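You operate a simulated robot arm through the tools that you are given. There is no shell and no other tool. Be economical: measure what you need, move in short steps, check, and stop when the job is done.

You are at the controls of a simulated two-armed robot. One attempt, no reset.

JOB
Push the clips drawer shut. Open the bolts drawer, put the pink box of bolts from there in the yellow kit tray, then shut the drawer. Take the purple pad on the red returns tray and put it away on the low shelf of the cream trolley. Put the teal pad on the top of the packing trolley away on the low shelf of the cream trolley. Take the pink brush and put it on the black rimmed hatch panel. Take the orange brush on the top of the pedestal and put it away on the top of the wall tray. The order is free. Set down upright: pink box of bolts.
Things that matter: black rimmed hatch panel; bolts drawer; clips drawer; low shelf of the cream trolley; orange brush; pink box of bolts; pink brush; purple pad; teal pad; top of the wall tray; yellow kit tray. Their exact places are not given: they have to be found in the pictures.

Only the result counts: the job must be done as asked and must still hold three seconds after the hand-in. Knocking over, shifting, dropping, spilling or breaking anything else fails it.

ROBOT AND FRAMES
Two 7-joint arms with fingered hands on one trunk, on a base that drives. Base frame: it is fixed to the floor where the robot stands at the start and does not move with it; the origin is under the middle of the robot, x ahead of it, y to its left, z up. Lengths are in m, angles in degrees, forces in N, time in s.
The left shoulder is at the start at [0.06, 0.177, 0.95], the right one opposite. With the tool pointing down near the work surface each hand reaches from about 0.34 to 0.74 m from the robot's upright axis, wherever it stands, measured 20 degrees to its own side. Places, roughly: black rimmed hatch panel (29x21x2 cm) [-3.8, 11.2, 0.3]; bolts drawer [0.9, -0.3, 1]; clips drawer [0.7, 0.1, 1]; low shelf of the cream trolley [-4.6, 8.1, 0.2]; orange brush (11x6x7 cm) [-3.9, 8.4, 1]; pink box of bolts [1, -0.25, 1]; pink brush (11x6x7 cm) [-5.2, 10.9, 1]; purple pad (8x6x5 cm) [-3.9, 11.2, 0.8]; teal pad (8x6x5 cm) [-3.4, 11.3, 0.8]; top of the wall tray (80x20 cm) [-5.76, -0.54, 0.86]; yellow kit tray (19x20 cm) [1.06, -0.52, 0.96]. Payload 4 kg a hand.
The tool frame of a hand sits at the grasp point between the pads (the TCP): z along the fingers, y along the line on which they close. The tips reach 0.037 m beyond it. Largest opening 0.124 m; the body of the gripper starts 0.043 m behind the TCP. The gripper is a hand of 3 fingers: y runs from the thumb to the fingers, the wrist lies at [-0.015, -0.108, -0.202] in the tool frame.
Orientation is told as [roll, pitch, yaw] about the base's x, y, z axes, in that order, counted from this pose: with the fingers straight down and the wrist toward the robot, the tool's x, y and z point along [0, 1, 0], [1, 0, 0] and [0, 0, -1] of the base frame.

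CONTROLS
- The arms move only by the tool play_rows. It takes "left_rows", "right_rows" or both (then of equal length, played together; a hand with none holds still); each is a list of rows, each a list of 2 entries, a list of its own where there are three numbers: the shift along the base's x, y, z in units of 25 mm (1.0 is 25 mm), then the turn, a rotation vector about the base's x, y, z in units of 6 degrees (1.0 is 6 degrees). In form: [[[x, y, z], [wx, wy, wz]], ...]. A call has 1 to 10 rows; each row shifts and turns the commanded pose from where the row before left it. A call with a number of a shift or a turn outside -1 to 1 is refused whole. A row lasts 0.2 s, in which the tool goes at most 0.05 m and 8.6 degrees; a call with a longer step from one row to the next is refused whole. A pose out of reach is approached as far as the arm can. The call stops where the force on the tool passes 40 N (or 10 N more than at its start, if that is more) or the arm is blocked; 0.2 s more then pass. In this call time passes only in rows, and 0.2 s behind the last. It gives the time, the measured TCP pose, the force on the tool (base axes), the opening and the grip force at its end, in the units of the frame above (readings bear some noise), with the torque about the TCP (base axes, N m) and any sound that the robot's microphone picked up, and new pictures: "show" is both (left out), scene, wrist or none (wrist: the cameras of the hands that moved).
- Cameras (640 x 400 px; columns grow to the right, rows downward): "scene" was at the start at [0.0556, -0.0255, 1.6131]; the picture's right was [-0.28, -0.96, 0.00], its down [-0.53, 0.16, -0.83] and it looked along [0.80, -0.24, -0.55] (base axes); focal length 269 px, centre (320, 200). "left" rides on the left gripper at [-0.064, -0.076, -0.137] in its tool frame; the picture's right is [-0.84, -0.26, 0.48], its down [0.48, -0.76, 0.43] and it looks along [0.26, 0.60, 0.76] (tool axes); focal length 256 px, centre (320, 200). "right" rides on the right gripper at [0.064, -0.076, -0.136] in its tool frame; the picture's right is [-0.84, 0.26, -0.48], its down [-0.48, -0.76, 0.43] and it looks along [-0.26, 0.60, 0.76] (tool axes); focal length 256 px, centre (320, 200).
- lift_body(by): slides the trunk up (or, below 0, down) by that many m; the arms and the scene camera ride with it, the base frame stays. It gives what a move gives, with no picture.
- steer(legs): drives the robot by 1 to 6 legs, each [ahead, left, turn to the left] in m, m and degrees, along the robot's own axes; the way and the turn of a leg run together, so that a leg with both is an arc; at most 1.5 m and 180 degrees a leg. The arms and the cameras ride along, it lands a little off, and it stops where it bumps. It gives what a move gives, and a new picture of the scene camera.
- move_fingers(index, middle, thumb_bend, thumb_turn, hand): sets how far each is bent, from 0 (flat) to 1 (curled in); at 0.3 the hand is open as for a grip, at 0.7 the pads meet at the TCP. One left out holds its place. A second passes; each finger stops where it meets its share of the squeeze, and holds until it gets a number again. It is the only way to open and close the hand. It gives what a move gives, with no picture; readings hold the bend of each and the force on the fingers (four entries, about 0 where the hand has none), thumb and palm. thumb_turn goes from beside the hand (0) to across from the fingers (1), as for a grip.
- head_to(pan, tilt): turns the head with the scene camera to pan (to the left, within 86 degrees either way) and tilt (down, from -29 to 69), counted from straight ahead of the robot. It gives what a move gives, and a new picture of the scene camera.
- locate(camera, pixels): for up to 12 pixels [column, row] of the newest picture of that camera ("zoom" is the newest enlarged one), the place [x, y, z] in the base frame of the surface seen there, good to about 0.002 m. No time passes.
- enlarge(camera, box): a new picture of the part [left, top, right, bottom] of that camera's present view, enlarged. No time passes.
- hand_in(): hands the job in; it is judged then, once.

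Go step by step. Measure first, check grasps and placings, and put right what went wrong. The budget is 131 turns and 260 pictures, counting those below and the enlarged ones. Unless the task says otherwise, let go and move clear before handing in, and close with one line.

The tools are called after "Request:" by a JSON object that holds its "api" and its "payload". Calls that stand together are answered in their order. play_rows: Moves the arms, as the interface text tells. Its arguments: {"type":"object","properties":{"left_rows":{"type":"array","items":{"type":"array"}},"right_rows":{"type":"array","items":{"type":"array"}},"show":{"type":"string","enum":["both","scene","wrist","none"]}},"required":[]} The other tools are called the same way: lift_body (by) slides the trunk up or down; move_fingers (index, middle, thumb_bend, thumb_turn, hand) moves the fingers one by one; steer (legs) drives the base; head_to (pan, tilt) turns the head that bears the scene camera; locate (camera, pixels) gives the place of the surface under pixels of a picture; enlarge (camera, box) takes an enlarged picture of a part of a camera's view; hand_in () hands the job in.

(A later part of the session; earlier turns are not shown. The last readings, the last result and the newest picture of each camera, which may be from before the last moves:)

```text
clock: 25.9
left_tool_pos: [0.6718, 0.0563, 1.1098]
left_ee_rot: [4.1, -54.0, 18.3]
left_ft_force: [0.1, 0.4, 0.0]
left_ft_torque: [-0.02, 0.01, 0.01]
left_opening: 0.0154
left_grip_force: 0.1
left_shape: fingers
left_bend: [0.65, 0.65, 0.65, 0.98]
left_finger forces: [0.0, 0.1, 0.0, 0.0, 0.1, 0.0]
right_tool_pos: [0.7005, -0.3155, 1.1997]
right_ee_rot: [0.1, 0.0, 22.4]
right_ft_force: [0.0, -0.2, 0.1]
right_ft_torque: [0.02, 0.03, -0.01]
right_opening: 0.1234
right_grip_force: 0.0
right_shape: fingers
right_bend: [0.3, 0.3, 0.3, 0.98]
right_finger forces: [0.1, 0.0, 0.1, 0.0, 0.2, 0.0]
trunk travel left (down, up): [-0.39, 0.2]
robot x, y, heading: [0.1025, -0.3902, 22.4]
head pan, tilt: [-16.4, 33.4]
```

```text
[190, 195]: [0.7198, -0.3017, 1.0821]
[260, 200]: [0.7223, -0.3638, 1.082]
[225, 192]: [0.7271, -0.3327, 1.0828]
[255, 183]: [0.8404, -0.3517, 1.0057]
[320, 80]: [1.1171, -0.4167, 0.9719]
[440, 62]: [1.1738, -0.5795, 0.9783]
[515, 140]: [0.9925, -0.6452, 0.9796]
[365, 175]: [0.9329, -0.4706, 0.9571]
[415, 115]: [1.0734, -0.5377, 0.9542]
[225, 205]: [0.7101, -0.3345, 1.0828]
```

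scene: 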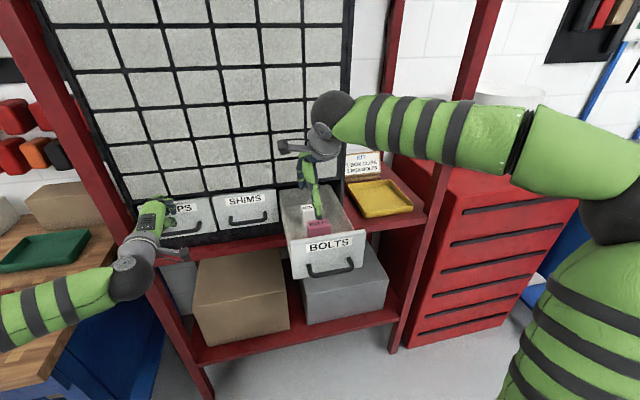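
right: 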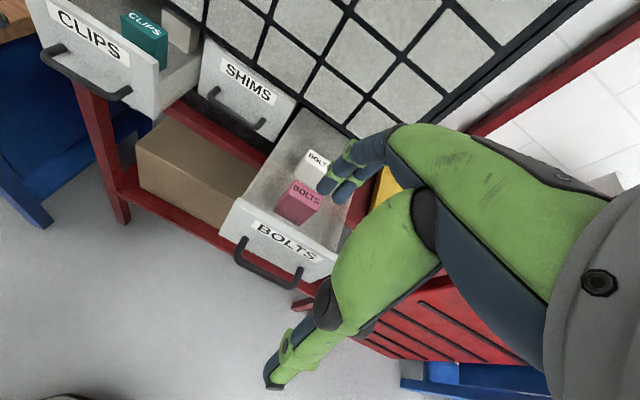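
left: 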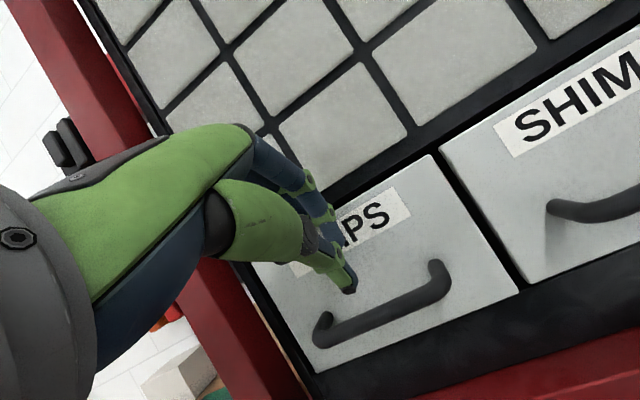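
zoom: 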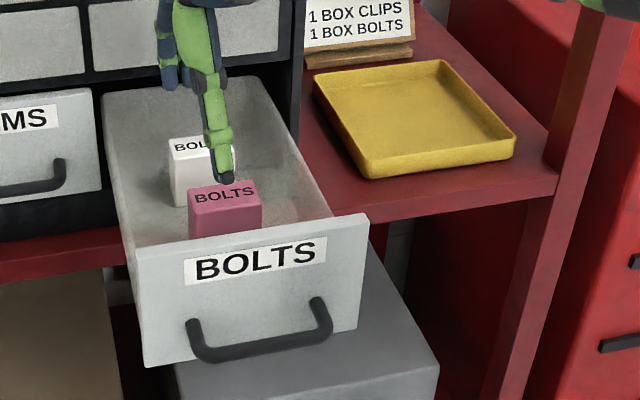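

Request:
{"api": "play_rows", "payload": {"right_rows": [[[0, 0, 0], [0, 0, 0]]], "show": "wrist"}}

Request:
{"api": "locate", "payload": {"camera": "right", "pixels": [[280, 255], [321, 273], [271, 272], [275, 262], [295, 265], [249, 294], [284, 311], [300, 275], [308, 278], [298, 195], [338, 212], [240, 320]]}}

```text
clock: 26.3
left_tool_pos: [0.6716, 0.0549, 1.1091]
left_ee_rot: [4.2, -54.1, 18.2]
left_ft_force: [0.2, -0.4, 0.1]
left_ft_torque: [0.0, 0.01, 0.02]
left_opening: 0.0153
left_grip_force: 0.0
left_shape: fingers
left_bend: [0.65, 0.65, 0.65, 0.98]
left_finger forces: [0.0, 0.1, 0.1, 0.0, 0.1, 0.1]
right_tool_pos: [0.6994, -0.3156, 1.2003]
right_ee_rot: [0.0, -0.1, 22.4]
right_ft_force: [-0.1, 0.7, -0.1]
right_ft_torque: [0.0, 0.02, -0.01]
right_opening: 0.1231
right_grip_force: 0.1
right_shape: fingers
right_bend: [0.3, 0.3, 0.3, 0.98]
right_finger forces: [0.0, 0.0, 0.0, 0.0, 0.0, 0.1]
trunk travel left (down, up): [-0.39, 0.2]
robot x, y, heading: [0.1069, -0.394, 22.8]
head pan, tilt: [-16.4, 33.4]
```

right: 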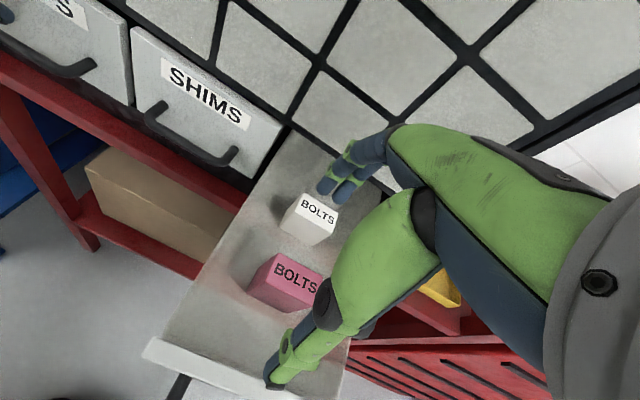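

```text
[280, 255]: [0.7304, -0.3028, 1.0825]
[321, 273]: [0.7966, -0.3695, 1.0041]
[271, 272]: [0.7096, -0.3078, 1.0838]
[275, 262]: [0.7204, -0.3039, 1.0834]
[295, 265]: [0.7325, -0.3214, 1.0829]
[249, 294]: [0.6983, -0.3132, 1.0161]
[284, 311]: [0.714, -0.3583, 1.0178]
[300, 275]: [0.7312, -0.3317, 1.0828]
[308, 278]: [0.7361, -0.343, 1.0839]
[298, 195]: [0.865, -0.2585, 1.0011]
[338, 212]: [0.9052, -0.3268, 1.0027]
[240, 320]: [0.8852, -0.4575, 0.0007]
```

Pink box top centre is about (0.725,-0.334), z 1.083, with the drawer floor at 1.004. I partly close the hand, shift over it and go down to z≈1.055.

Request:
{"api": "move_fingers", "payload": {"hand": "right", "index": 0.38, "middle": 0.38, "thumb_bend": 0.38}}

Request:
{"api": "play_rows", "payload": {"right_rows": [[[0.52, -0.37, 0], [0, 0, -0.4]], [[0.51, -0.37, -0.3], [0, 0, -0.4]], [[0, 0, -0.9], [0, 0, 0]], [[0, 0, -0.9], [0, 0, 0]], [[0, 0, -0.9], [0, 0, 0]]], "show": "both"}}

```text
clock: 27.3
left_tool_pos: [0.6716, 0.0555, 1.1082]
left_ee_rot: [4.1, -53.9, 18.3]
left_ft_force: [-0.1, 0.4, -0.3]
left_ft_torque: [-0.03, 0.04, 0.0]
left_opening: 0.0155
left_grip_force: 0.0
left_shape: fingers
left_bend: [0.65, 0.65, 0.65, 0.98]
left_finger forces: [0.1, 0.1, 0.0, 0.0, 0.1, 0.1]
right_tool_pos: [0.6991, -0.3166, 1.2008]
right_ee_rot: [0.1, -0.1, 22.5]
right_ft_force: [1.3, -0.2, 0.5]
right_ft_torque: [-0.03, 0.02, -0.02]
right_opening: 0.0996
right_grip_force: 0.1
right_shape: fingers
right_bend: [0.38, 0.38, 0.38, 0.98]
right_finger forces: [0.0, 0.0, 0.0, 0.0, 0.1, 0.0]
trunk travel left (down, up): [-0.39, 0.2]
robot x, y, heading: [0.1034, -0.3928, 22.4]
head pan, tilt: [-16.4, 33.4]
```

```text
clock: 28.5
left_tool_pos: [0.6727, 0.0567, 1.1089]
left_ee_rot: [4.1, -54.0, 18.3]
left_ft_force: [-0.4, 0.3, -0.5]
left_ft_torque: [0.0, -0.02, -0.01]
left_opening: 0.0155
left_grip_force: 0.1
left_shape: fingers
left_bend: [0.65, 0.65, 0.65, 0.98]
left_finger forces: [0.0, 0.0, 0.0, 0.1, 0.0, 0.0]
right_tool_pos: [0.7253, -0.3342, 1.1262]
right_ee_rot: [0.1, -0.1, 17.5]
right_ft_force: [-0.6, 0.5, 0.9]
right_ft_torque: [0.0, 0.01, -0.01]
right_opening: 0.0997
right_grip_force: 0.1
right_shape: fingers
right_bend: [0.38, 0.38, 0.38, 0.98]
right_finger forces: [0.1, 0.0, 0.0, 0.0, 0.0, 0.0]
trunk travel left (down, up): [-0.39, 0.2]
robot x, y, heading: [0.1051, -0.3907, 22.5]
head pan, tilt: [-16.4, 33.4]
```

scene: 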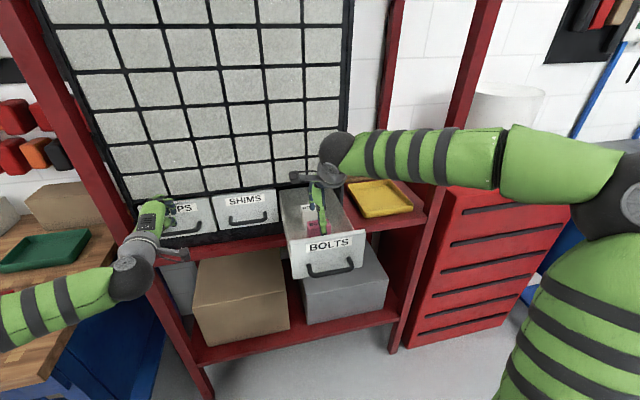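
right: 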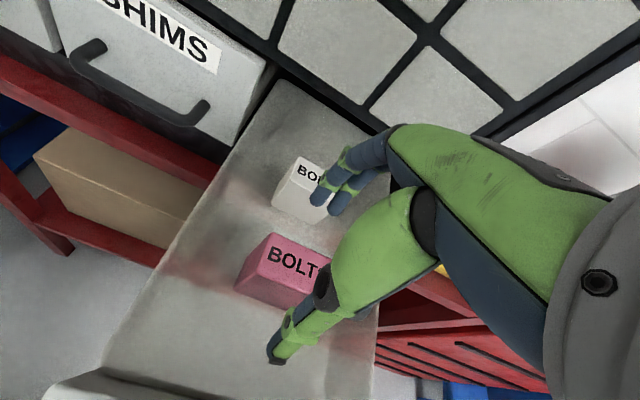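

Request:
{"api": "locate", "payload": {"camera": "right", "pixels": [[294, 182], [305, 187], [274, 204], [303, 218], [290, 195], [318, 272], [240, 288], [284, 308], [256, 259], [272, 235], [300, 248], [310, 285]]}}

```text
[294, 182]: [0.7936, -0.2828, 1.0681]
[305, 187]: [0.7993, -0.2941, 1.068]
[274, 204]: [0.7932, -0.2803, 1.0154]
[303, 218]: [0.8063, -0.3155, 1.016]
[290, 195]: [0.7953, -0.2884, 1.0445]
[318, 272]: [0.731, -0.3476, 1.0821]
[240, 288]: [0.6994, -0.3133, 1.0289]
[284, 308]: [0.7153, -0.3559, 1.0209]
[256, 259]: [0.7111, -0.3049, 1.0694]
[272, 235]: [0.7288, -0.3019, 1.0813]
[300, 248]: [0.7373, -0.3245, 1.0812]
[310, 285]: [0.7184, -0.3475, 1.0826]
```

The box is square to the drawer and centred under the hand, with the white box 2 cm clear of the fingers. Down and grip.

Request:
{"api": "play_rows", "payload": {"right_rows": [[[0, 0, -0.95], [0, 0, 0.3]], [[0, 0, -0.95], [0, 0, 0.3]], [[0, 0, -0.95], [0, 0, 0]]], "show": "none"}}

Request:
{"api": "move_fingers", "payload": {"hand": "right", "index": 0.7, "middle": 0.7, "thumb_bend": 0.7}}

Request:
{"api": "enlarge", "payload": {"camera": "right", "box": [160, 120, 480, 340]}}

```text
clock: 29.3
left_tool_pos: [0.6723, 0.0561, 1.1089]
left_ee_rot: [4.1, -54.0, 18.3]
left_ft_force: [-0.3, -0.6, -0.4]
left_ft_torque: [0.03, -0.01, 0.05]
left_opening: 0.0156
left_grip_force: 0.0
left_shape: fingers
left_bend: [0.65, 0.65, 0.65, 0.98]
left_finger forces: [0.0, 0.0, 0.1, 0.0, 0.0, 0.0]
right_tool_pos: [0.726, -0.3334, 1.0536]
right_ee_rot: [0.1, -0.2, 21.2]
right_ft_force: [0.0, -0.5, 0.2]
right_ft_torque: [0.0, -0.02, 0.01]
right_opening: 0.0996
right_grip_force: 0.2
right_shape: fingers
right_bend: [0.38, 0.38, 0.38, 0.98]
right_finger forces: [0.0, 0.1, 0.1, 0.1, 0.1, 0.0]
trunk travel left (down, up): [-0.39, 0.2]
robot x, y, heading: [0.1044, -0.3921, 22.6]
head pan, tilt: [-16.4, 33.4]
```

```text
clock: 30.3
left_tool_pos: [0.6716, 0.0554, 1.1103]
left_ee_rot: [4.2, -54.1, 18.4]
left_ft_force: [-0.3, -0.4, -0.1]
left_ft_torque: [0.01, 0.02, -0.01]
left_opening: 0.0157
left_grip_force: 0.0
left_shape: fingers
left_bend: [0.65, 0.65, 0.65, 0.98]
left_finger forces: [0.0, 0.0, 0.0, 0.0, 0.0, 0.0]
right_tool_pos: [0.7254, -0.3354, 1.0544]
right_ee_rot: [0.1, -0.2, 21.2]
right_ft_force: [0.4, -1.4, 7.0]
right_ft_torque: [0.06, -0.16, -0.02]
right_opening: 0.0402
right_grip_force: 23.1
right_shape: fingers
right_bend: [0.58, 0.6, 0.61, 0.97]
right_finger forces: [13.8, 8.9, 0.0, 0.0, 23.2, 0.0]
trunk travel left (down, up): [-0.39, 0.2]
robot x, y, heading: [0.1073, -0.3916, 22.4]
head pan, tilt: [-16.4, 33.4]
```

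```text
1.82 times, centred on (320, 230) of right
```

zoom: 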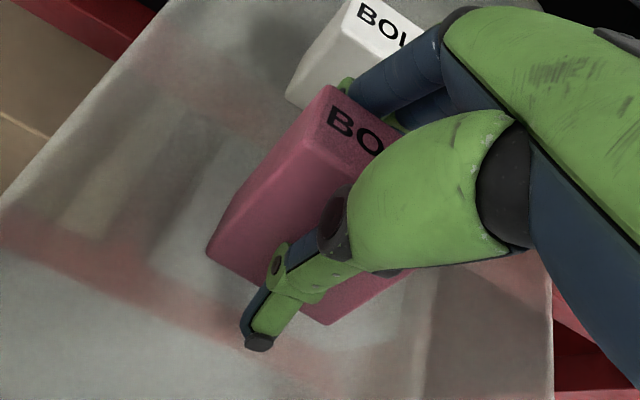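

Gripped at 23 N. Lift it straight up, raise the trunk and back off a little.

Request:
{"api": "play_rows", "payload": {"right_rows": [[[0, 0, 0.8], [0, 0, 0]], [[0, 0, 0.8], [0, 0, 0]], [[0, 0, 0.8], [0, 0, 0]], [[0, 0, 0.8], [0, 0, 0]], [[0, 0, 0.8], [0, 0, 0]], [[0, 0, 0.8], [0, 0, 0]], [[0, 0, 0.8], [0, 0, 0]]], "show": "none"}}

Request:
{"api": "lift_body", "payload": {"by": 0.1}}

Request:
{"api": "steer", "payload": {"legs": [[-0.12, 0, 0]]}}

Request:
{"api": "play_rows", "payload": {"left_rows": [[[0, 0, 0.5], [-0.33, 0.94, 0]], [[0, 0, 0.5], [-0.33, 0.94, 0]], [[0, 0, 0.5], [-0.33, 0.94, 0]], [[0, 0, 0.5], [-0.33, 0.94, 0]], [[0, 0, 0.5], [-0.33, 0.94, 0]], [[0, 0, 0.5], [-0.33, 0.94, 0]], [[0, 0, 0.5], [-0.33, 0.94, 0]], [[0, 0, 0.5], [-0.33, 0.94, 0]], [[0, 0, 0.5], [-0.33, 0.94, 0]]], "show": "scene"}}

```text
clock: 31.9
left_tool_pos: [0.6728, 0.0565, 1.1094]
left_ee_rot: [4.1, -54.0, 18.3]
left_ft_force: [0.1, -0.4, -0.1]
left_ft_torque: [0.03, 0.02, -0.02]
left_opening: 0.0154
left_grip_force: 0.0
left_shape: fingers
left_bend: [0.65, 0.65, 0.65, 0.98]
left_finger forces: [0.0, 0.0, 0.1, 0.1, 0.0, 0.1]
right_tool_pos: [0.7272, -0.3345, 1.1913]
right_ee_rot: [0.1, -0.1, 21.1]
right_ft_force: [-0.2, 0.3, -1.5]
right_ft_torque: [0.01, 0.01, 0.01]
right_opening: 0.0403
right_grip_force: 22.0
right_shape: fingers
right_bend: [0.58, 0.6, 0.61, 0.97]
right_finger forces: [13.6, 8.4, 0.0, 0.0, 22.4, 0.1]
trunk travel left (down, up): [-0.39, 0.2]
robot x, y, heading: [0.1017, -0.3915, 22.6]
head pan, tilt: [-16.4, 33.4]
```

```text
clock: 33.3
left_tool_pos: [0.672, 0.0557, 1.2081]
left_ee_rot: [4.1, -53.9, 18.2]
left_ft_force: [0.6, -0.2, 0.0]
left_ft_torque: [-0.06, -0.02, -0.01]
left_opening: 0.0156
left_grip_force: 0.0
left_shape: fingers
left_bend: [0.65, 0.65, 0.65, 0.98]
left_finger forces: [0.0, 0.0, 0.1, 0.0, 0.1, 0.1]
right_tool_pos: [0.7278, -0.3343, 1.292]
right_ee_rot: [0.1, 0.0, 21.0]
right_ft_force: [-0.1, -0.5, -0.6]
right_ft_torque: [0.0, 0.04, 0.03]
right_opening: 0.0402
right_grip_force: 21.8
right_shape: fingers
right_bend: [0.58, 0.6, 0.61, 0.97]
right_finger forces: [13.6, 8.4, 0.0, 0.1, 22.3, 0.0]
trunk travel left (down, up): [-0.49, 0.1]
robot x, y, heading: [0.1047, -0.3941, 22.5]
head pan, tilt: [-16.4, 33.4]
```

```text
clock: 34.5
left_tool_pos: [0.5631, 0.0118, 1.2094]
left_ee_rot: [4.3, -54.1, 18.5]
left_ft_force: [-0.1, -0.3, 0.2]
left_ft_torque: [-0.02, -0.01, 0.02]
left_opening: 0.0156
left_grip_force: 0.0
left_shape: fingers
left_bend: [0.65, 0.65, 0.65, 0.98]
left_finger forces: [0.0, 0.1, 0.0, 0.0, 0.0, 0.1]
right_tool_pos: [0.6194, -0.377, 1.2928]
right_ee_rot: [0.1, -0.1, 21.3]
right_ft_force: [-0.3, -0.1, -1.7]
right_ft_torque: [0.0, -0.02, 0.01]
right_opening: 0.0402
right_grip_force: 22.1
right_shape: fingers
right_bend: [0.58, 0.6, 0.61, 0.97]
right_finger forces: [13.4, 8.4, 0.0, 0.1, 22.4, 0.0]
trunk travel left (down, up): [-0.49, 0.1]
robot x, y, heading: [-0.0056, -0.4364, 22.7]
head pan, tilt: [-16.4, 33.4]
```

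scene: 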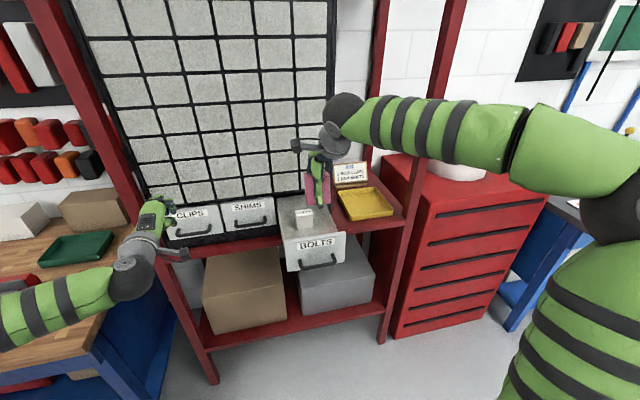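

```text
clock: 36.5
left_tool_pos: [0.5645, 0.0117, 1.3235]
left_ee_rot: [3.4, -0.1, 18.7]
left_ft_force: [0.5, 0.1, -0.7]
left_ft_torque: [-0.02, 0.01, -0.02]
left_opening: 0.0153
left_grip_force: 0.0
left_shape: fingers
left_bend: [0.65, 0.65, 0.65, 0.98]
left_finger forces: [0.0, 0.1, 0.0, 0.0, 0.1, 0.0]
right_tool_pos: [0.6198, -0.3786, 1.2901]
right_ee_rot: [0.1, -0.1, 21.4]
right_ft_force: [0.1, 0.5, -0.9]
right_ft_torque: [0.01, 0.02, 0.01]
right_opening: 0.0401
right_grip_force: 22.6
right_shape: fingers
right_bend: [0.58, 0.6, 0.61, 0.97]
right_finger forces: [13.7, 8.3, 0.0, 0.0, 22.4, 0.0]
trunk travel left (down, up): [-0.49, 0.1]
robot x, y, heading: [-0.0082, -0.4373, 22.5]
head pan, tilt: [-16.4, 33.4]
```

scene: 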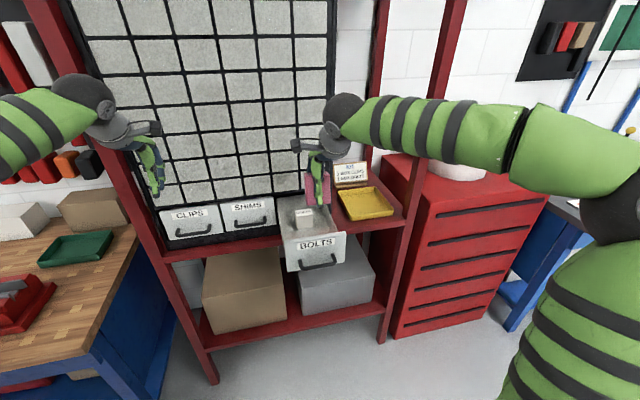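

The clips drawer is closed, the box is held and the left hand is clear. I check the red post beside the tray before moving over.

Request:
{"api": "locate", "payload": {"camera": "scene", "pixels": [[403, 235], [440, 80], [425, 150], [375, 100], [365, 205], [343, 192], [381, 188], [393, 211], [350, 218], [350, 170], [430, 200]]}}

```text
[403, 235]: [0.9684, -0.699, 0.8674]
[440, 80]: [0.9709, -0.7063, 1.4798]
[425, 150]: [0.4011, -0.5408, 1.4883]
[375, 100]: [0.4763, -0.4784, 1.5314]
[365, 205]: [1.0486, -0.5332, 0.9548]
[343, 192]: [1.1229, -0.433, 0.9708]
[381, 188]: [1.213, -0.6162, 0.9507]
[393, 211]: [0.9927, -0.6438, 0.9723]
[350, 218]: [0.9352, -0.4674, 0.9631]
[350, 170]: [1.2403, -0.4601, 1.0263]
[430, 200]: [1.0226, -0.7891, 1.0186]
```

Tray centre is at about (1.05,-0.53), its floor at 0.954, and the post is at l≈-1.02. I sidestep right 0.31, then drive ahead.

Request:
{"api": "steer", "payload": {"legs": [[0, -0.31, 0], [0.2, 0, 0]]}}

```text
clock: 39.5
left_tool_pos: [0.7841, -0.2259, 1.3247]
left_ee_rot: [3.6, 0.8, 19.2]
left_ft_force: [-19.6, -3.8, 2.9]
left_ft_torque: [0.1, -0.35, 0.23]
left_opening: 0.0139
left_grip_force: 9.8
left_shape: fingers
left_bend: [0.66, 0.7, 0.65, 0.98]
left_finger forces: [2.7, 16.9, 0.0, 0.0, 0.1, 0.0]
right_tool_pos: [0.8516, -0.6101, 1.2915]
right_ee_rot: [0.1, -0.1, 21.8]
right_ft_force: [0.6, -0.1, -1.2]
right_ft_torque: [-0.02, -0.01, 0.01]
right_opening: 0.0401
right_grip_force: 22.3
right_shape: fingers
right_bend: [0.58, 0.6, 0.61, 0.97]
right_finger forces: [13.7, 8.5, 0.0, 0.0, 22.5, 0.0]
trunk travel left (down, up): [-0.49, 0.1]
robot x, y, heading: [0.2289, -0.6719, 23.1]
head pan, tilt: [-16.4, 33.4]
stopped in leg 2: the force on the tool passed its limit at 148 N (the readings are from after the stop); the commanded pose is now the measured one
```

scene: 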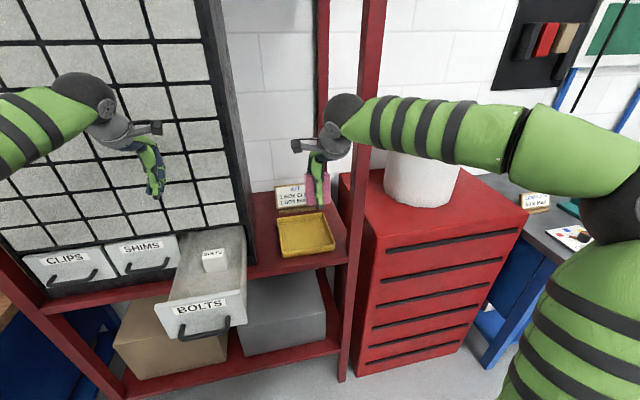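

The left hand touched the cabinet face and the drive stopped; the box is still held. I retract the left hand 0.2 m, then go on.

Request:
{"api": "play_rows", "payload": {"left_rows": [[[-0.92, -0.38, 0], [0, 0, 0]], [[-0.92, -0.38, 0], [0, 0, 0]], [[-0.92, -0.38, 0], [0, 0, 0]], [[-0.92, -0.38, 0], [0, 0, 0]], [[-0.92, -0.38, 0], [0, 0, 0]], [[-0.92, -0.38, 0], [0, 0, 0]], [[-0.92, -0.38, 0], [0, 0, 0]], [[-0.92, -0.38, 0], [0, 0, 0]]], "show": "none"}}

Request:
{"api": "steer", "payload": {"legs": [[0.1, 0, 0]]}}

Request:
{"api": "enlarge", "payload": {"camera": "scene", "box": [140, 160, 380, 330]}}

```text
clock: 41.3
left_tool_pos: [0.6044, -0.3004, 1.3242]
left_ee_rot: [3.5, 0.8, 19.1]
left_ft_force: [0.5, 0.2, -0.6]
left_ft_torque: [-0.02, -0.02, 0.0]
left_opening: 0.0153
left_grip_force: 0.1
left_shape: fingers
left_bend: [0.65, 0.65, 0.65, 0.98]
left_finger forces: [0.0, 0.0, 0.0, 0.0, 0.1, 0.1]
right_tool_pos: [0.8525, -0.6096, 1.2899]
right_ee_rot: [0.0, -0.1, 21.7]
right_ft_force: [-0.2, 0.0, -1.2]
right_ft_torque: [0.0, -0.03, 0.01]
right_opening: 0.0402
right_grip_force: 22.2
right_shape: fingers
right_bend: [0.58, 0.6, 0.61, 0.97]
right_finger forces: [13.7, 8.4, 0.0, 0.1, 22.4, 0.1]
trunk travel left (down, up): [-0.49, 0.1]
robot x, y, heading: [0.2337, -0.6702, 23.1]
head pan, tilt: [-16.4, 33.4]
```

```text
clock: 42.4
left_tool_pos: [0.6984, -0.2601, 1.3234]
left_ee_rot: [3.6, 1.0, 19.2]
left_ft_force: [-0.7, 0.1, 0.1]
left_ft_torque: [0.01, 0.05, 0.01]
left_opening: 0.0154
left_grip_force: 0.1
left_shape: fingers
left_bend: [0.65, 0.65, 0.65, 0.98]
left_finger forces: [0.1, 0.0, 0.1, 0.0, 0.0, 0.0]
right_tool_pos: [0.9469, -0.5677, 1.2892]
right_ee_rot: [0.1, 0.1, 21.6]
right_ft_force: [0.5, -0.1, -1.6]
right_ft_torque: [-0.06, 0.02, 0.02]
right_opening: 0.0402
right_grip_force: 22.7
right_shape: fingers
right_bend: [0.58, 0.6, 0.61, 0.97]
right_finger forces: [13.7, 8.5, 0.0, 0.1, 22.4, 0.1]
trunk travel left (down, up): [-0.49, 0.1]
robot x, y, heading: [0.3263, -0.6376, 23.1]
head pan, tilt: [-16.4, 33.4]
```

scene: 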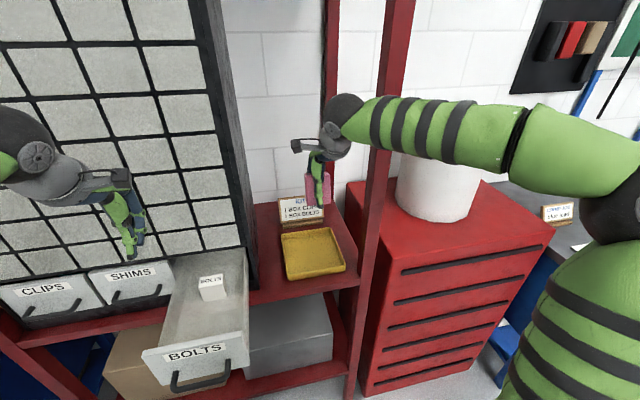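

```text
2.35 times, centred on (260, 245) of scene
```

zoom: 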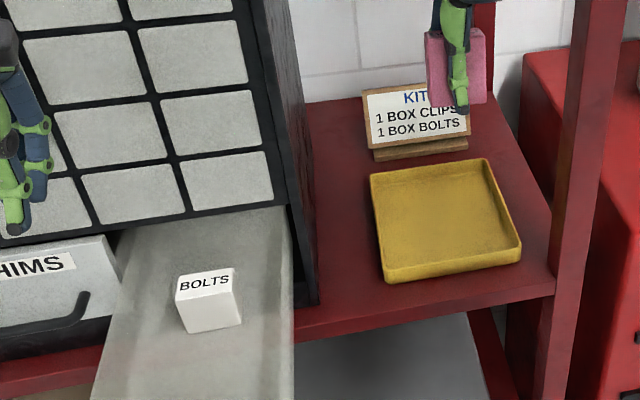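

Now over the front edge of the tray. I extend 0.105 m ahead and start down.

Request:
{"api": "play_rows", "payload": {"right_rows": [[[0.98, 0.38, 0], [0, 0, 0]], [[0.98, 0.38, 0], [0, 0, 0]], [[0.98, 0.38, 0], [0, 0, 0]], [[0.98, 0.38, 0], [0, 0, 0]], [[0, 0, -1], [0, 0, 0]], [[0, 0, -1], [0, 0, 0]], [[0, 0, -1], [0, 0, 0]], [[0, 0, -1], [0, 0, 0]], [[0, 0, -1], [0, 0, 0]], [[0, 0, -1], [0, 0, 0]]], "show": "both"}}

```text
clock: 44.6
left_tool_pos: [0.697, -0.2611, 1.3245]
left_ee_rot: [3.4, 0.8, 19.2]
left_ft_force: [0.4, 0.0, 0.5]
left_ft_torque: [0.04, 0.01, -0.01]
left_opening: 0.0154
left_grip_force: 0.0
left_shape: fingers
left_bend: [0.65, 0.65, 0.65, 0.98]
left_finger forces: [0.0, 0.0, 0.0, 0.0, 0.1, 0.0]
right_tool_pos: [1.044, -0.5289, 1.1378]
right_ee_rot: [0.0, 0.0, 21.7]
right_ft_force: [-1.0, 0.0, -1.0]
right_ft_torque: [0.01, 0.0, 0.02]
right_opening: 0.0401
right_grip_force: 22.3
right_shape: fingers
right_bend: [0.58, 0.61, 0.61, 0.97]
right_finger forces: [13.6, 8.5, 0.1, 0.0, 22.2, 0.0]
trunk travel left (down, up): [-0.49, 0.1]
robot x, y, heading: [0.3226, -0.6359, 23.0]
head pan, tilt: [-16.4, 33.4]
```

scene: 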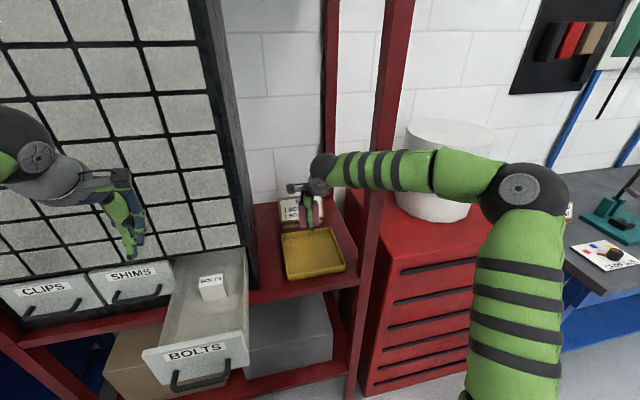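
right: 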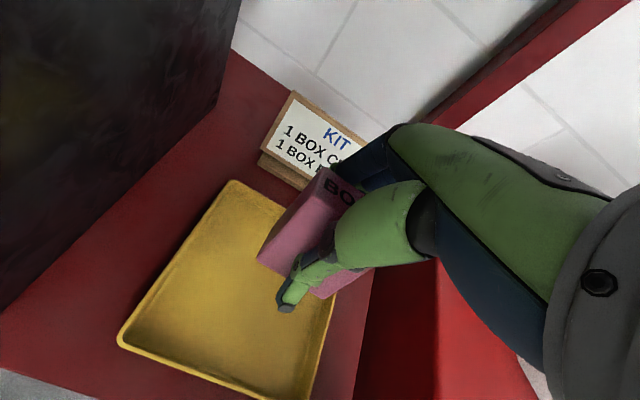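

Request:
{"api": "play_rows", "payload": {"right_rows": [[[0, 0, -1], [0, 0, 0]], [[0, 0, -1], [0, 0, 0]], [[0, 0, -1], [0, 0, 0]], [[0, 0, -1], [0, 0, 0]], [[0, 0, -0.8], [0, 0, 0]], [[0, 0, -0.25], [0, 0, 0]]], "show": "wrist"}}

```text
clock: 46.0
left_tool_pos: [0.6966, -0.2611, 1.3237]
left_ee_rot: [3.5, 0.9, 19.2]
left_ft_force: [-0.1, 0.2, -0.3]
left_ft_torque: [-0.01, 0.03, -0.01]
left_opening: 0.0156
left_grip_force: 0.2
left_shape: fingers
left_bend: [0.65, 0.65, 0.65, 0.98]
left_finger forces: [0.0, 0.0, 0.1, 0.0, 0.0, 0.0]
right_tool_pos: [1.046, -0.5313, 1.0138]
right_ee_rot: [0.1, 0.0, 21.7]
right_ft_force: [-0.6, -0.1, -1.3]
right_ft_torque: [0.03, -0.02, 0.0]
right_opening: 0.0404
right_grip_force: 21.8
right_shape: fingers
right_bend: [0.58, 0.61, 0.61, 0.97]
right_finger forces: [13.5, 8.4, 0.0, 0.0, 22.1, 0.1]
trunk travel left (down, up): [-0.49, 0.1]
robot x, y, heading: [0.3244, -0.6337, 23.0]
head pan, tilt: [-16.4, 33.4]
```

right: 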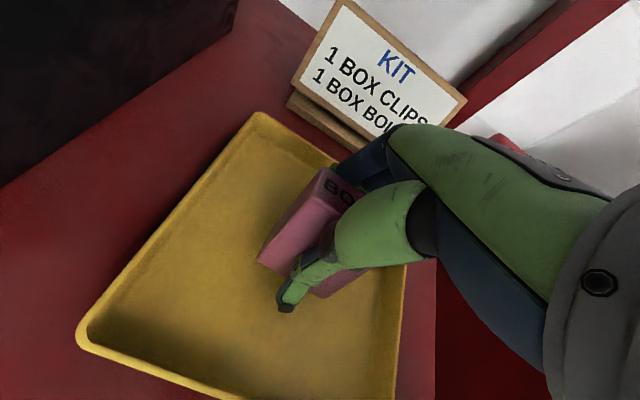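

Request:
{"api": "play_rows", "payload": {"right_rows": [[[0, 0, -0.15], [0, 0, 0]], [[0, 0, -0.1], [0, 0, 0]], [[0, 0, -0.06], [0, 0, 0]]], "show": "none"}}

```text
clock: 46.8
left_tool_pos: [0.6981, -0.2604, 1.3235]
left_ee_rot: [3.6, 0.8, 19.2]
left_ft_force: [-0.1, 0.5, 1.0]
left_ft_torque: [0.03, -0.01, 0.01]
left_opening: 0.0155
left_grip_force: 0.1
left_shape: fingers
left_bend: [0.65, 0.65, 0.65, 0.98]
left_finger forces: [0.1, 0.0, 0.0, 0.0, 0.0, 0.0]
right_tool_pos: [1.0444, -0.5303, 1.006]
right_ee_rot: [0.1, 0.1, 21.8]
right_ft_force: [-0.5, -0.5, -0.7]
right_ft_torque: [0.0, -0.02, 0.01]
right_opening: 0.0403
right_grip_force: 22.2
right_shape: fingers
right_bend: [0.58, 0.61, 0.61, 0.97]
right_finger forces: [13.5, 8.4, 0.0, 0.0, 22.1, 0.0]
trunk travel left (down, up): [-0.49, 0.1]
robot x, y, heading: [0.326, -0.63, 23.1]
head pan, tilt: [-16.4, 33.4]
```

Request:
{"api": "play_rows", "payload": {"right_rows": [[[0, 0, -0.06], [0, 0, 0]], [[0, 0, -0.06], [0, 0, 0]], [[0, 0, -0.06], [0, 0, 0]]], "show": "none"}}

```text
clock: 47.6
left_tool_pos: [0.6976, -0.2617, 1.3246]
left_ee_rot: [3.5, 0.7, 19.2]
left_ft_force: [-0.7, -0.7, 0.1]
left_ft_torque: [0.01, 0.01, -0.04]
left_opening: 0.0153
left_grip_force: 0.1
left_shape: fingers
left_bend: [0.65, 0.65, 0.65, 0.98]
left_finger forces: [0.0, 0.1, 0.0, 0.1, 0.0, 0.1]
right_tool_pos: [1.0445, -0.5301, 1.0027]
right_ee_rot: [0.1, -0.1, 21.7]
right_ft_force: [-0.6, -0.1, 1.6]
right_ft_torque: [0.0, -0.04, -0.01]
right_opening: 0.0399
right_grip_force: 22.2
right_shape: fingers
right_bend: [0.58, 0.61, 0.61, 0.97]
right_finger forces: [13.4, 8.4, 0.1, 0.0, 22.6, 0.0]
trunk travel left (down, up): [-0.49, 0.1]
robot x, y, heading: [0.3226, -0.6331, 23.1]
head pan, tilt: [-16.4, 33.4]
```

The upward force shows contact. I release partly and lift off.

Request:
{"api": "move_fingers", "payload": {"hand": "right", "index": 0.42, "middle": 0.42, "thumb_bend": 0.42}}

Request:
{"api": "play_rows", "payload": {"right_rows": [[[0, 0, 0.6], [0, 0, 0]], [[0, 0, 1], [0, 0, 0]], [[0, 0, 1], [0, 0, 0]], [[0, 0, 1], [0, 0, 0]], [[0, 0, 1], [0, 0, 0]], [[0, 0, 1], [0, 0, 0]], [[0, 0, 1], [0, 0, 0]], [[0, 0, 1], [0, 0, 0]], [[-0.9, -0.38, 1], [0, 0, 0]], [[-0.9, -0.38, 1], [0, 0, 0]]], "show": "scene"}}

Request:
{"api": "enlarge", "payload": {"camera": "scene", "box": [140, 160, 380, 330]}}

```text
clock: 48.6
left_tool_pos: [0.6974, -0.2605, 1.324]
left_ee_rot: [3.5, 0.8, 19.2]
left_ft_force: [0.6, -0.4, 0.2]
left_ft_torque: [-0.02, 0.06, 0.02]
left_opening: 0.0154
left_grip_force: 0.0
left_shape: fingers
left_bend: [0.65, 0.65, 0.65, 0.98]
left_finger forces: [0.1, 0.0, 0.0, 0.0, 0.0, 0.0]
right_tool_pos: [1.0425, -0.5291, 1.0013]
right_ee_rot: [0.1, -0.1, 21.7]
right_ft_force: [-0.4, 0.1, 0.2]
right_ft_torque: [0.0, -0.01, -0.01]
right_opening: 0.0869
right_grip_force: 0.0
right_shape: fingers
right_bend: [0.42, 0.42, 0.42, 0.97]
right_finger forces: [0.0, 0.0, 0.0, 0.1, 0.0, 0.0]
trunk travel left (down, up): [-0.49, 0.1]
robot x, y, heading: [0.3236, -0.6324, 23.1]
head pan, tilt: [-16.4, 33.4]
```

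```text
clock: 50.8
left_tool_pos: [0.6963, -0.2614, 1.3243]
left_ee_rot: [3.5, 0.7, 19.2]
left_ft_force: [0.3, -0.6, 0.2]
left_ft_torque: [-0.04, 0.0, 0.01]
left_opening: 0.0156
left_grip_force: 0.1
left_shape: fingers
left_bend: [0.65, 0.65, 0.65, 0.98]
left_finger forces: [0.1, 0.0, 0.0, 0.1, 0.0, 0.0]
right_tool_pos: [0.9986, -0.5507, 1.2422]
right_ee_rot: [0.1, 0.0, 21.8]
right_ft_force: [-0.2, -0.9, -0.7]
right_ft_torque: [-0.03, -0.01, -0.02]
right_opening: 0.0873
right_grip_force: 0.1
right_shape: fingers
right_bend: [0.42, 0.42, 0.42, 0.97]
right_finger forces: [0.0, 0.1, 0.0, 0.0, 0.1, 0.0]
trunk travel left (down, up): [-0.49, 0.1]
robot x, y, heading: [0.3177, -0.6311, 23.3]
head pan, tilt: [-16.4, 33.4]
```

scene: 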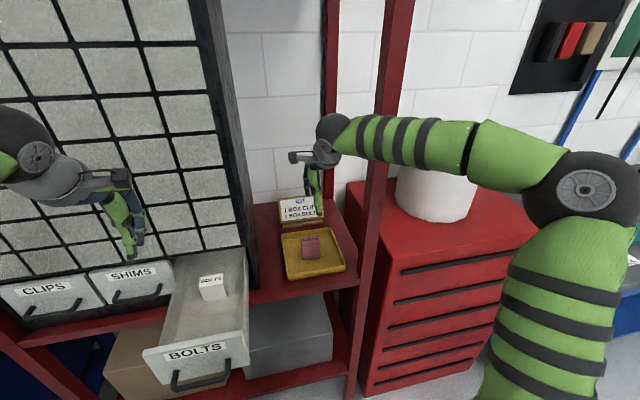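

```text
2.35 times, centred on (260, 245) of scene
```

zoom: 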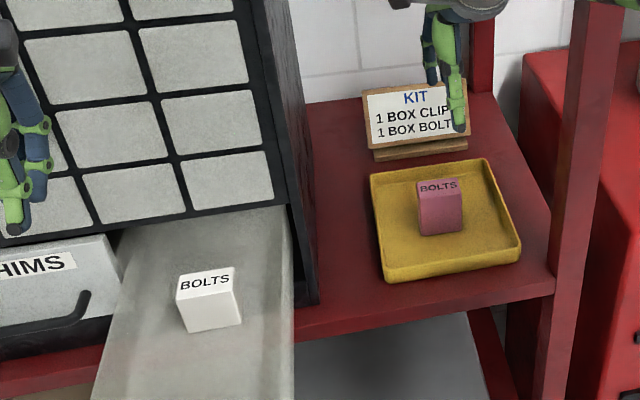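

The pink box stands upright in the tray. I back off and line the right hand up with the bolts drawer to push it shut.

Request:
{"api": "steer", "payload": {"legs": [[-0.38, 0, 0], [0, 0.3, -1.5]]}}

Request:
{"api": "move_fingers", "payload": {"hand": "right", "index": 0.65, "middle": 0.65, "thumb_bend": 0.65}}

Request:
{"api": "play_rows", "payload": {"right_rows": [[[0, 0, -0.2], [0.37, -0.93, 0]], [[0, 0, -0.2], [0.37, -0.93, 0]], [[0, 0, -0.2], [0.37, -0.93, 0]], [[0, 0, -0.2], [0.37, -0.93, 0]], [[0, 0, -0.2], [0.37, -0.93, 0]], [[0, 0, -0.2], [0.37, -0.93, 0]], [[0, 0, -0.2], [0.37, -0.93, 0]], [[0, 0, -0.2], [0.37, -0.93, 0]], [[0, 0, -0.2], [0.37, -0.93, 0]], [[0, 0, -0.2], [0.37, -0.93, 0]]], "show": "both"}}

```text
clock: 54.8
left_tool_pos: [0.2537, -0.1442, 1.3229]
left_ee_rot: [3.5, 0.8, 17.3]
left_ft_force: [-0.3, 0.3, -0.7]
left_ft_torque: [0.01, 0.0, -0.02]
left_opening: 0.0153
left_grip_force: 0.0
left_shape: fingers
left_bend: [0.65, 0.65, 0.65, 0.98]
left_finger forces: [0.0, 0.0, 0.0, 0.1, 0.1, 0.0]
right_tool_pos: [0.548, -0.4431, 1.2423]
right_ee_rot: [0.1, 0.0, 19.8]
right_ft_force: [0.3, 0.6, -0.2]
right_ft_torque: [-0.05, 0.03, -0.03]
right_opening: 0.087
right_grip_force: 0.0
right_shape: fingers
right_bend: [0.42, 0.42, 0.42, 0.98]
right_finger forces: [0.0, 0.0, 0.0, 0.1, 0.0, 0.0]
trunk travel left (down, up): [-0.49, 0.1]
robot x, y, heading: [-0.1294, -0.505, 21.2]
head pan, tilt: [-16.4, 33.4]
```

scene: 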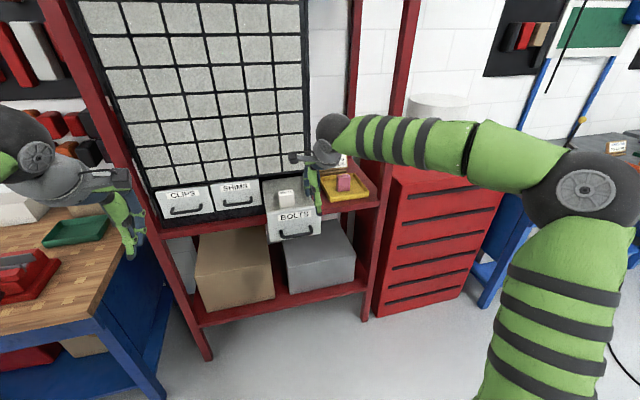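

```text
clock: 55.8
left_tool_pos: [0.2558, -0.1433, 1.3244]
left_ee_rot: [3.5, 0.8, 17.2]
left_ft_force: [-0.2, 0.3, -0.2]
left_ft_torque: [0.0, 0.03, -0.01]
left_opening: 0.0156
left_grip_force: 0.0
left_shape: fingers
left_bend: [0.65, 0.65, 0.65, 0.98]
left_finger forces: [0.1, 0.0, 0.0, 0.0, 0.1, 0.0]
right_tool_pos: [0.5479, -0.4437, 1.2414]
right_ee_rot: [0.1, 0.0, 19.8]
right_ft_force: [-1.2, 0.1, -0.5]
right_ft_torque: [0.03, -0.03, -0.02]
right_opening: 0.0161
right_grip_force: 0.0
right_shape: fingers
right_bend: [0.65, 0.65, 0.65, 0.98]
right_finger forces: [0.0, 0.1, 0.0, 0.0, 0.0, 0.0]
trunk travel left (down, up): [-0.49, 0.1]
robot x, y, heading: [-0.1271, -0.5018, 21.0]
head pan, tilt: [-16.4, 33.4]
```

```text
clock: 58.0
left_tool_pos: [0.256, -0.1445, 1.3233]
left_ee_rot: [3.5, 0.7, 17.2]
left_ft_force: [-0.4, -0.2, -0.5]
left_ft_torque: [0.02, 0.0, -0.01]
left_opening: 0.0152
left_grip_force: 0.0
left_shape: fingers
left_bend: [0.65, 0.65, 0.65, 0.98]
left_finger forces: [0.0, 0.0, 0.0, 0.0, 0.1, 0.2]
right_tool_pos: [0.5481, -0.4437, 1.1926]
right_ee_rot: [3.5, -60.1, 17.8]
right_ft_force: [0.3, -0.4, -0.1]
right_ft_torque: [0.01, 0.05, -0.04]
right_opening: 0.0159
right_grip_force: 0.1
right_shape: fingers
right_bend: [0.65, 0.65, 0.65, 0.98]
right_finger forces: [0.0, 0.0, 0.0, 0.0, 0.1, 0.1]
trunk travel left (down, up): [-0.49, 0.1]
robot x, y, heading: [-0.1297, -0.5035, 21.2]
head pan, tilt: [-16.4, 33.4]
```

scene: 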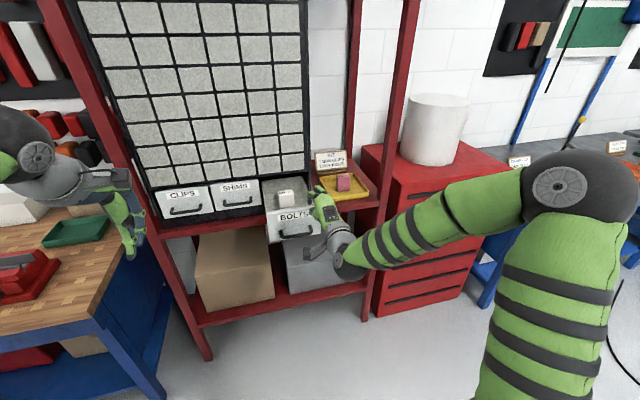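
right: 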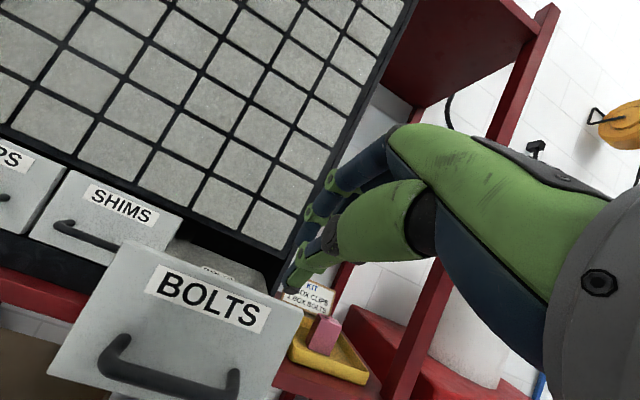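

The hand is slightly right of and above the drawer front. I shift left 3 cm and down 8.5 cm, then push by driving ahead.

Request:
{"api": "play_rows", "payload": {"right_rows": [[[-0.15, 0.37, -0.85], [0, 0, 0]], [[-0.15, 0.37, -0.85], [0, 0, 0]], [[-0.15, 0.37, -0.85], [0, 0, 0]], [[0, 0, -0.85], [0, 0, 0]]], "show": "none"}}

Request:
{"api": "steer", "payload": {"legs": [[0.15, 0, 0]]}}

Request:
{"api": "play_rows", "payload": {"right_rows": [[[0, 0, 0], [0, 0, 0]]], "show": "wrist"}}

```text
clock: 59.0
left_tool_pos: [0.2555, -0.1448, 1.3223]
left_ee_rot: [3.4, 0.6, 17.2]
left_ft_force: [1.4, 0.2, -0.9]
left_ft_torque: [0.0, 0.01, 0.0]
left_opening: 0.0154
left_grip_force: 0.0
left_shape: fingers
left_bend: [0.65, 0.65, 0.65, 0.98]
left_finger forces: [0.1, 0.0, 0.1, 0.0, 0.0, 0.0]
right_tool_pos: [0.5361, -0.415, 1.1083]
right_ee_rot: [3.5, -60.0, 17.9]
right_ft_force: [0.5, 0.1, -0.6]
right_ft_torque: [-0.02, 0.0, 0.01]
right_opening: 0.0162
right_grip_force: 0.0
right_shape: fingers
right_bend: [0.65, 0.65, 0.65, 0.98]
right_finger forces: [0.0, 0.0, 0.1, 0.0, 0.0, 0.1]
trunk travel left (down, up): [-0.49, 0.1]
robot x, y, heading: [-0.1296, -0.5037, 21.1]
head pan, tilt: [-16.4, 33.4]
```

```text
clock: 60.4
left_tool_pos: [0.4, -0.0872, 1.3219]
left_ee_rot: [3.5, 0.9, 17.4]
left_ft_force: [0.4, 0.4, -0.8]
left_ft_torque: [0.0, 0.04, -0.01]
left_opening: 0.0152
left_grip_force: 0.0
left_shape: fingers
left_bend: [0.65, 0.65, 0.65, 0.98]
left_finger forces: [0.0, 0.0, 0.0, 0.0, 0.0, 0.1]
right_tool_pos: [0.6806, -0.3567, 1.1077]
right_ee_rot: [3.3, -59.9, 18.0]
right_ft_force: [0.3, 0.0, -0.5]
right_ft_torque: [0.04, -0.04, -0.01]
right_opening: 0.0156
right_grip_force: 0.0
right_shape: fingers
right_bend: [0.65, 0.65, 0.65, 0.98]
right_finger forces: [0.1, 0.0, 0.0, 0.0, 0.0, 0.1]
trunk travel left (down, up): [-0.49, 0.1]
robot x, y, heading: [0.014, -0.451, 21.3]
head pan, tilt: [-16.4, 33.4]
```

scene: 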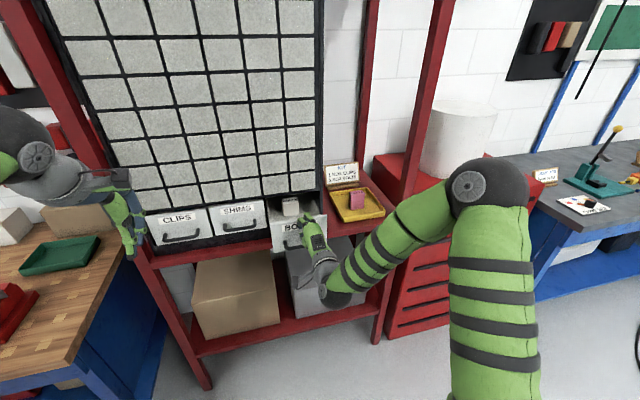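

```text
clock: 60.8
left_tool_pos: [0.3991, -0.0871, 1.3232]
left_ee_rot: [3.5, 0.9, 17.3]
left_ft_force: [-0.1, -0.6, 0.1]
left_ft_torque: [0.04, -0.02, -0.01]
left_opening: 0.0155
left_grip_force: 0.1
left_shape: fingers
left_bend: [0.65, 0.65, 0.65, 0.98]
left_finger forces: [0.0, 0.0, 0.1, 0.1, 0.0, 0.0]
right_tool_pos: [0.6786, -0.3571, 1.1083]
right_ee_rot: [3.4, -60.0, 17.9]
right_ft_force: [0.1, -0.2, -0.9]
right_ft_torque: [0.0, 0.02, 0.0]
right_opening: 0.0155
right_grip_force: 0.0
right_shape: fingers
right_bend: [0.65, 0.65, 0.65, 0.98]
right_finger forces: [0.1, 0.0, 0.1, 0.0, 0.1, 0.0]
trunk travel left (down, up): [-0.49, 0.1]
robot x, y, heading: [0.0148, -0.4512, 21.3]
head pan, tilt: [-16.4, 33.4]
```

right: 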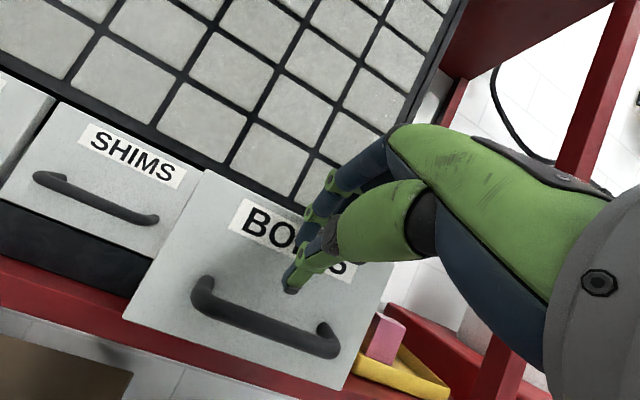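

Request:
{"api": "locate", "payload": {"camera": "right", "pixels": [[190, 245], [230, 240], [150, 290], [170, 210], [100, 170], [60, 220]]}}

```text
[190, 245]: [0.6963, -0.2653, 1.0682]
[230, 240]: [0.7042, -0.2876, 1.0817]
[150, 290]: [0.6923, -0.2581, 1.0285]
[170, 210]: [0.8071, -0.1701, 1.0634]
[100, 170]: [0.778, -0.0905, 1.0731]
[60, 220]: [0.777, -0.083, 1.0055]
```

139 mm remain. I drive 0.13, then fine-tune.

Request:
{"api": "steer", "payload": {"legs": [[0.132, 0, 0]]}}

Request:
{"api": "play_rows", "payload": {"right_rows": [[[0, 0, 0], [0, 0, 0]]], "show": "wrist"}}

Request:
{"api": "locate", "payload": {"camera": "right", "pixels": [[190, 245], [230, 240], [160, 280], [180, 200], [100, 170], [60, 220], [130, 190], [200, 190]]}}

```text
clock: 62.1
left_tool_pos: [0.5187, -0.0414, 1.3215]
left_ee_rot: [3.5, 0.8, 17.4]
left_ft_force: [0.8, -0.1, 0.4]
left_ft_torque: [-0.02, 0.01, -0.04]
left_opening: 0.0153
left_grip_force: 0.0
left_shape: fingers
left_bend: [0.65, 0.65, 0.65, 0.98]
left_finger forces: [0.0, 0.1, 0.1, 0.1, 0.0, 0.1]
right_tool_pos: [0.8007, -0.3105, 1.1068]
right_ee_rot: [3.4, -59.9, 18.0]
right_ft_force: [0.1, 0.3, -0.6]
right_ft_torque: [-0.03, -0.02, -0.01]
right_opening: 0.0154
right_grip_force: 0.0
right_shape: fingers
right_bend: [0.65, 0.65, 0.65, 0.98]
right_finger forces: [0.1, 0.1, 0.0, 0.1, 0.1, 0.0]
trunk travel left (down, up): [-0.49, 0.1]
robot x, y, heading: [0.1318, -0.3986, 21.2]
head pan, tilt: [-16.4, 33.4]
```

scene: 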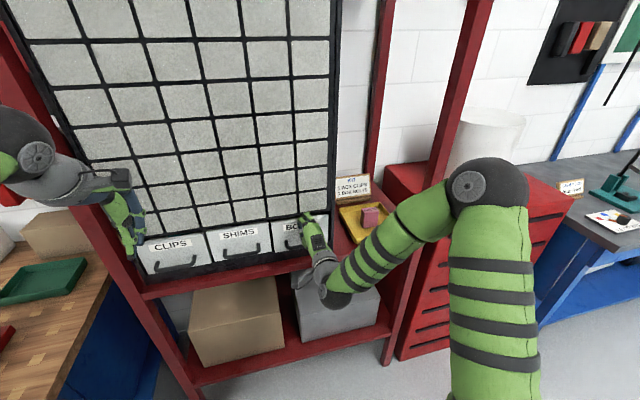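

```text
clock: 62.5
left_tool_pos: [0.5171, -0.0406, 1.3221]
left_ee_rot: [3.6, 1.0, 17.3]
left_ft_force: [0.2, 0.1, -0.1]
left_ft_torque: [0.0, 0.02, 0.01]
left_opening: 0.0153
left_grip_force: 0.0
left_shape: fingers
left_bend: [0.65, 0.65, 0.65, 0.98]
left_finger forces: [0.1, 0.0, 0.0, 0.0, 0.0, 0.0]
right_tool_pos: [0.7989, -0.311, 1.1088]
right_ee_rot: [3.4, -60.1, 17.9]
right_ft_force: [-0.1, 0.1, -0.5]
right_ft_torque: [0.0, 0.0, 0.02]
right_opening: 0.0155
right_grip_force: 0.0
right_shape: fingers
right_bend: [0.65, 0.65, 0.65, 0.98]
right_finger forces: [0.0, 0.0, 0.1, 0.0, 0.0, 0.0]
trunk travel left (down, up): [-0.49, 0.1]
robot x, y, heading: [0.1319, -0.4029, 21.3]
head pan, tilt: [-16.4, 33.4]
```

right: 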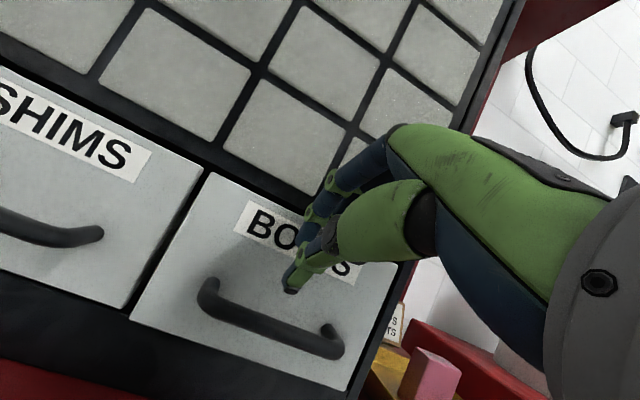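

```text
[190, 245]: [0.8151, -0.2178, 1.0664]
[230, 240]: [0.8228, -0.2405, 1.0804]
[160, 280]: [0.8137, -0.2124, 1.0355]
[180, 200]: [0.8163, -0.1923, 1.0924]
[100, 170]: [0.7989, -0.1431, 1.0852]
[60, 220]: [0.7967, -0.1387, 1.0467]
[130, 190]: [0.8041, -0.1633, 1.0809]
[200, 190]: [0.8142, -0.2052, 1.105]
```

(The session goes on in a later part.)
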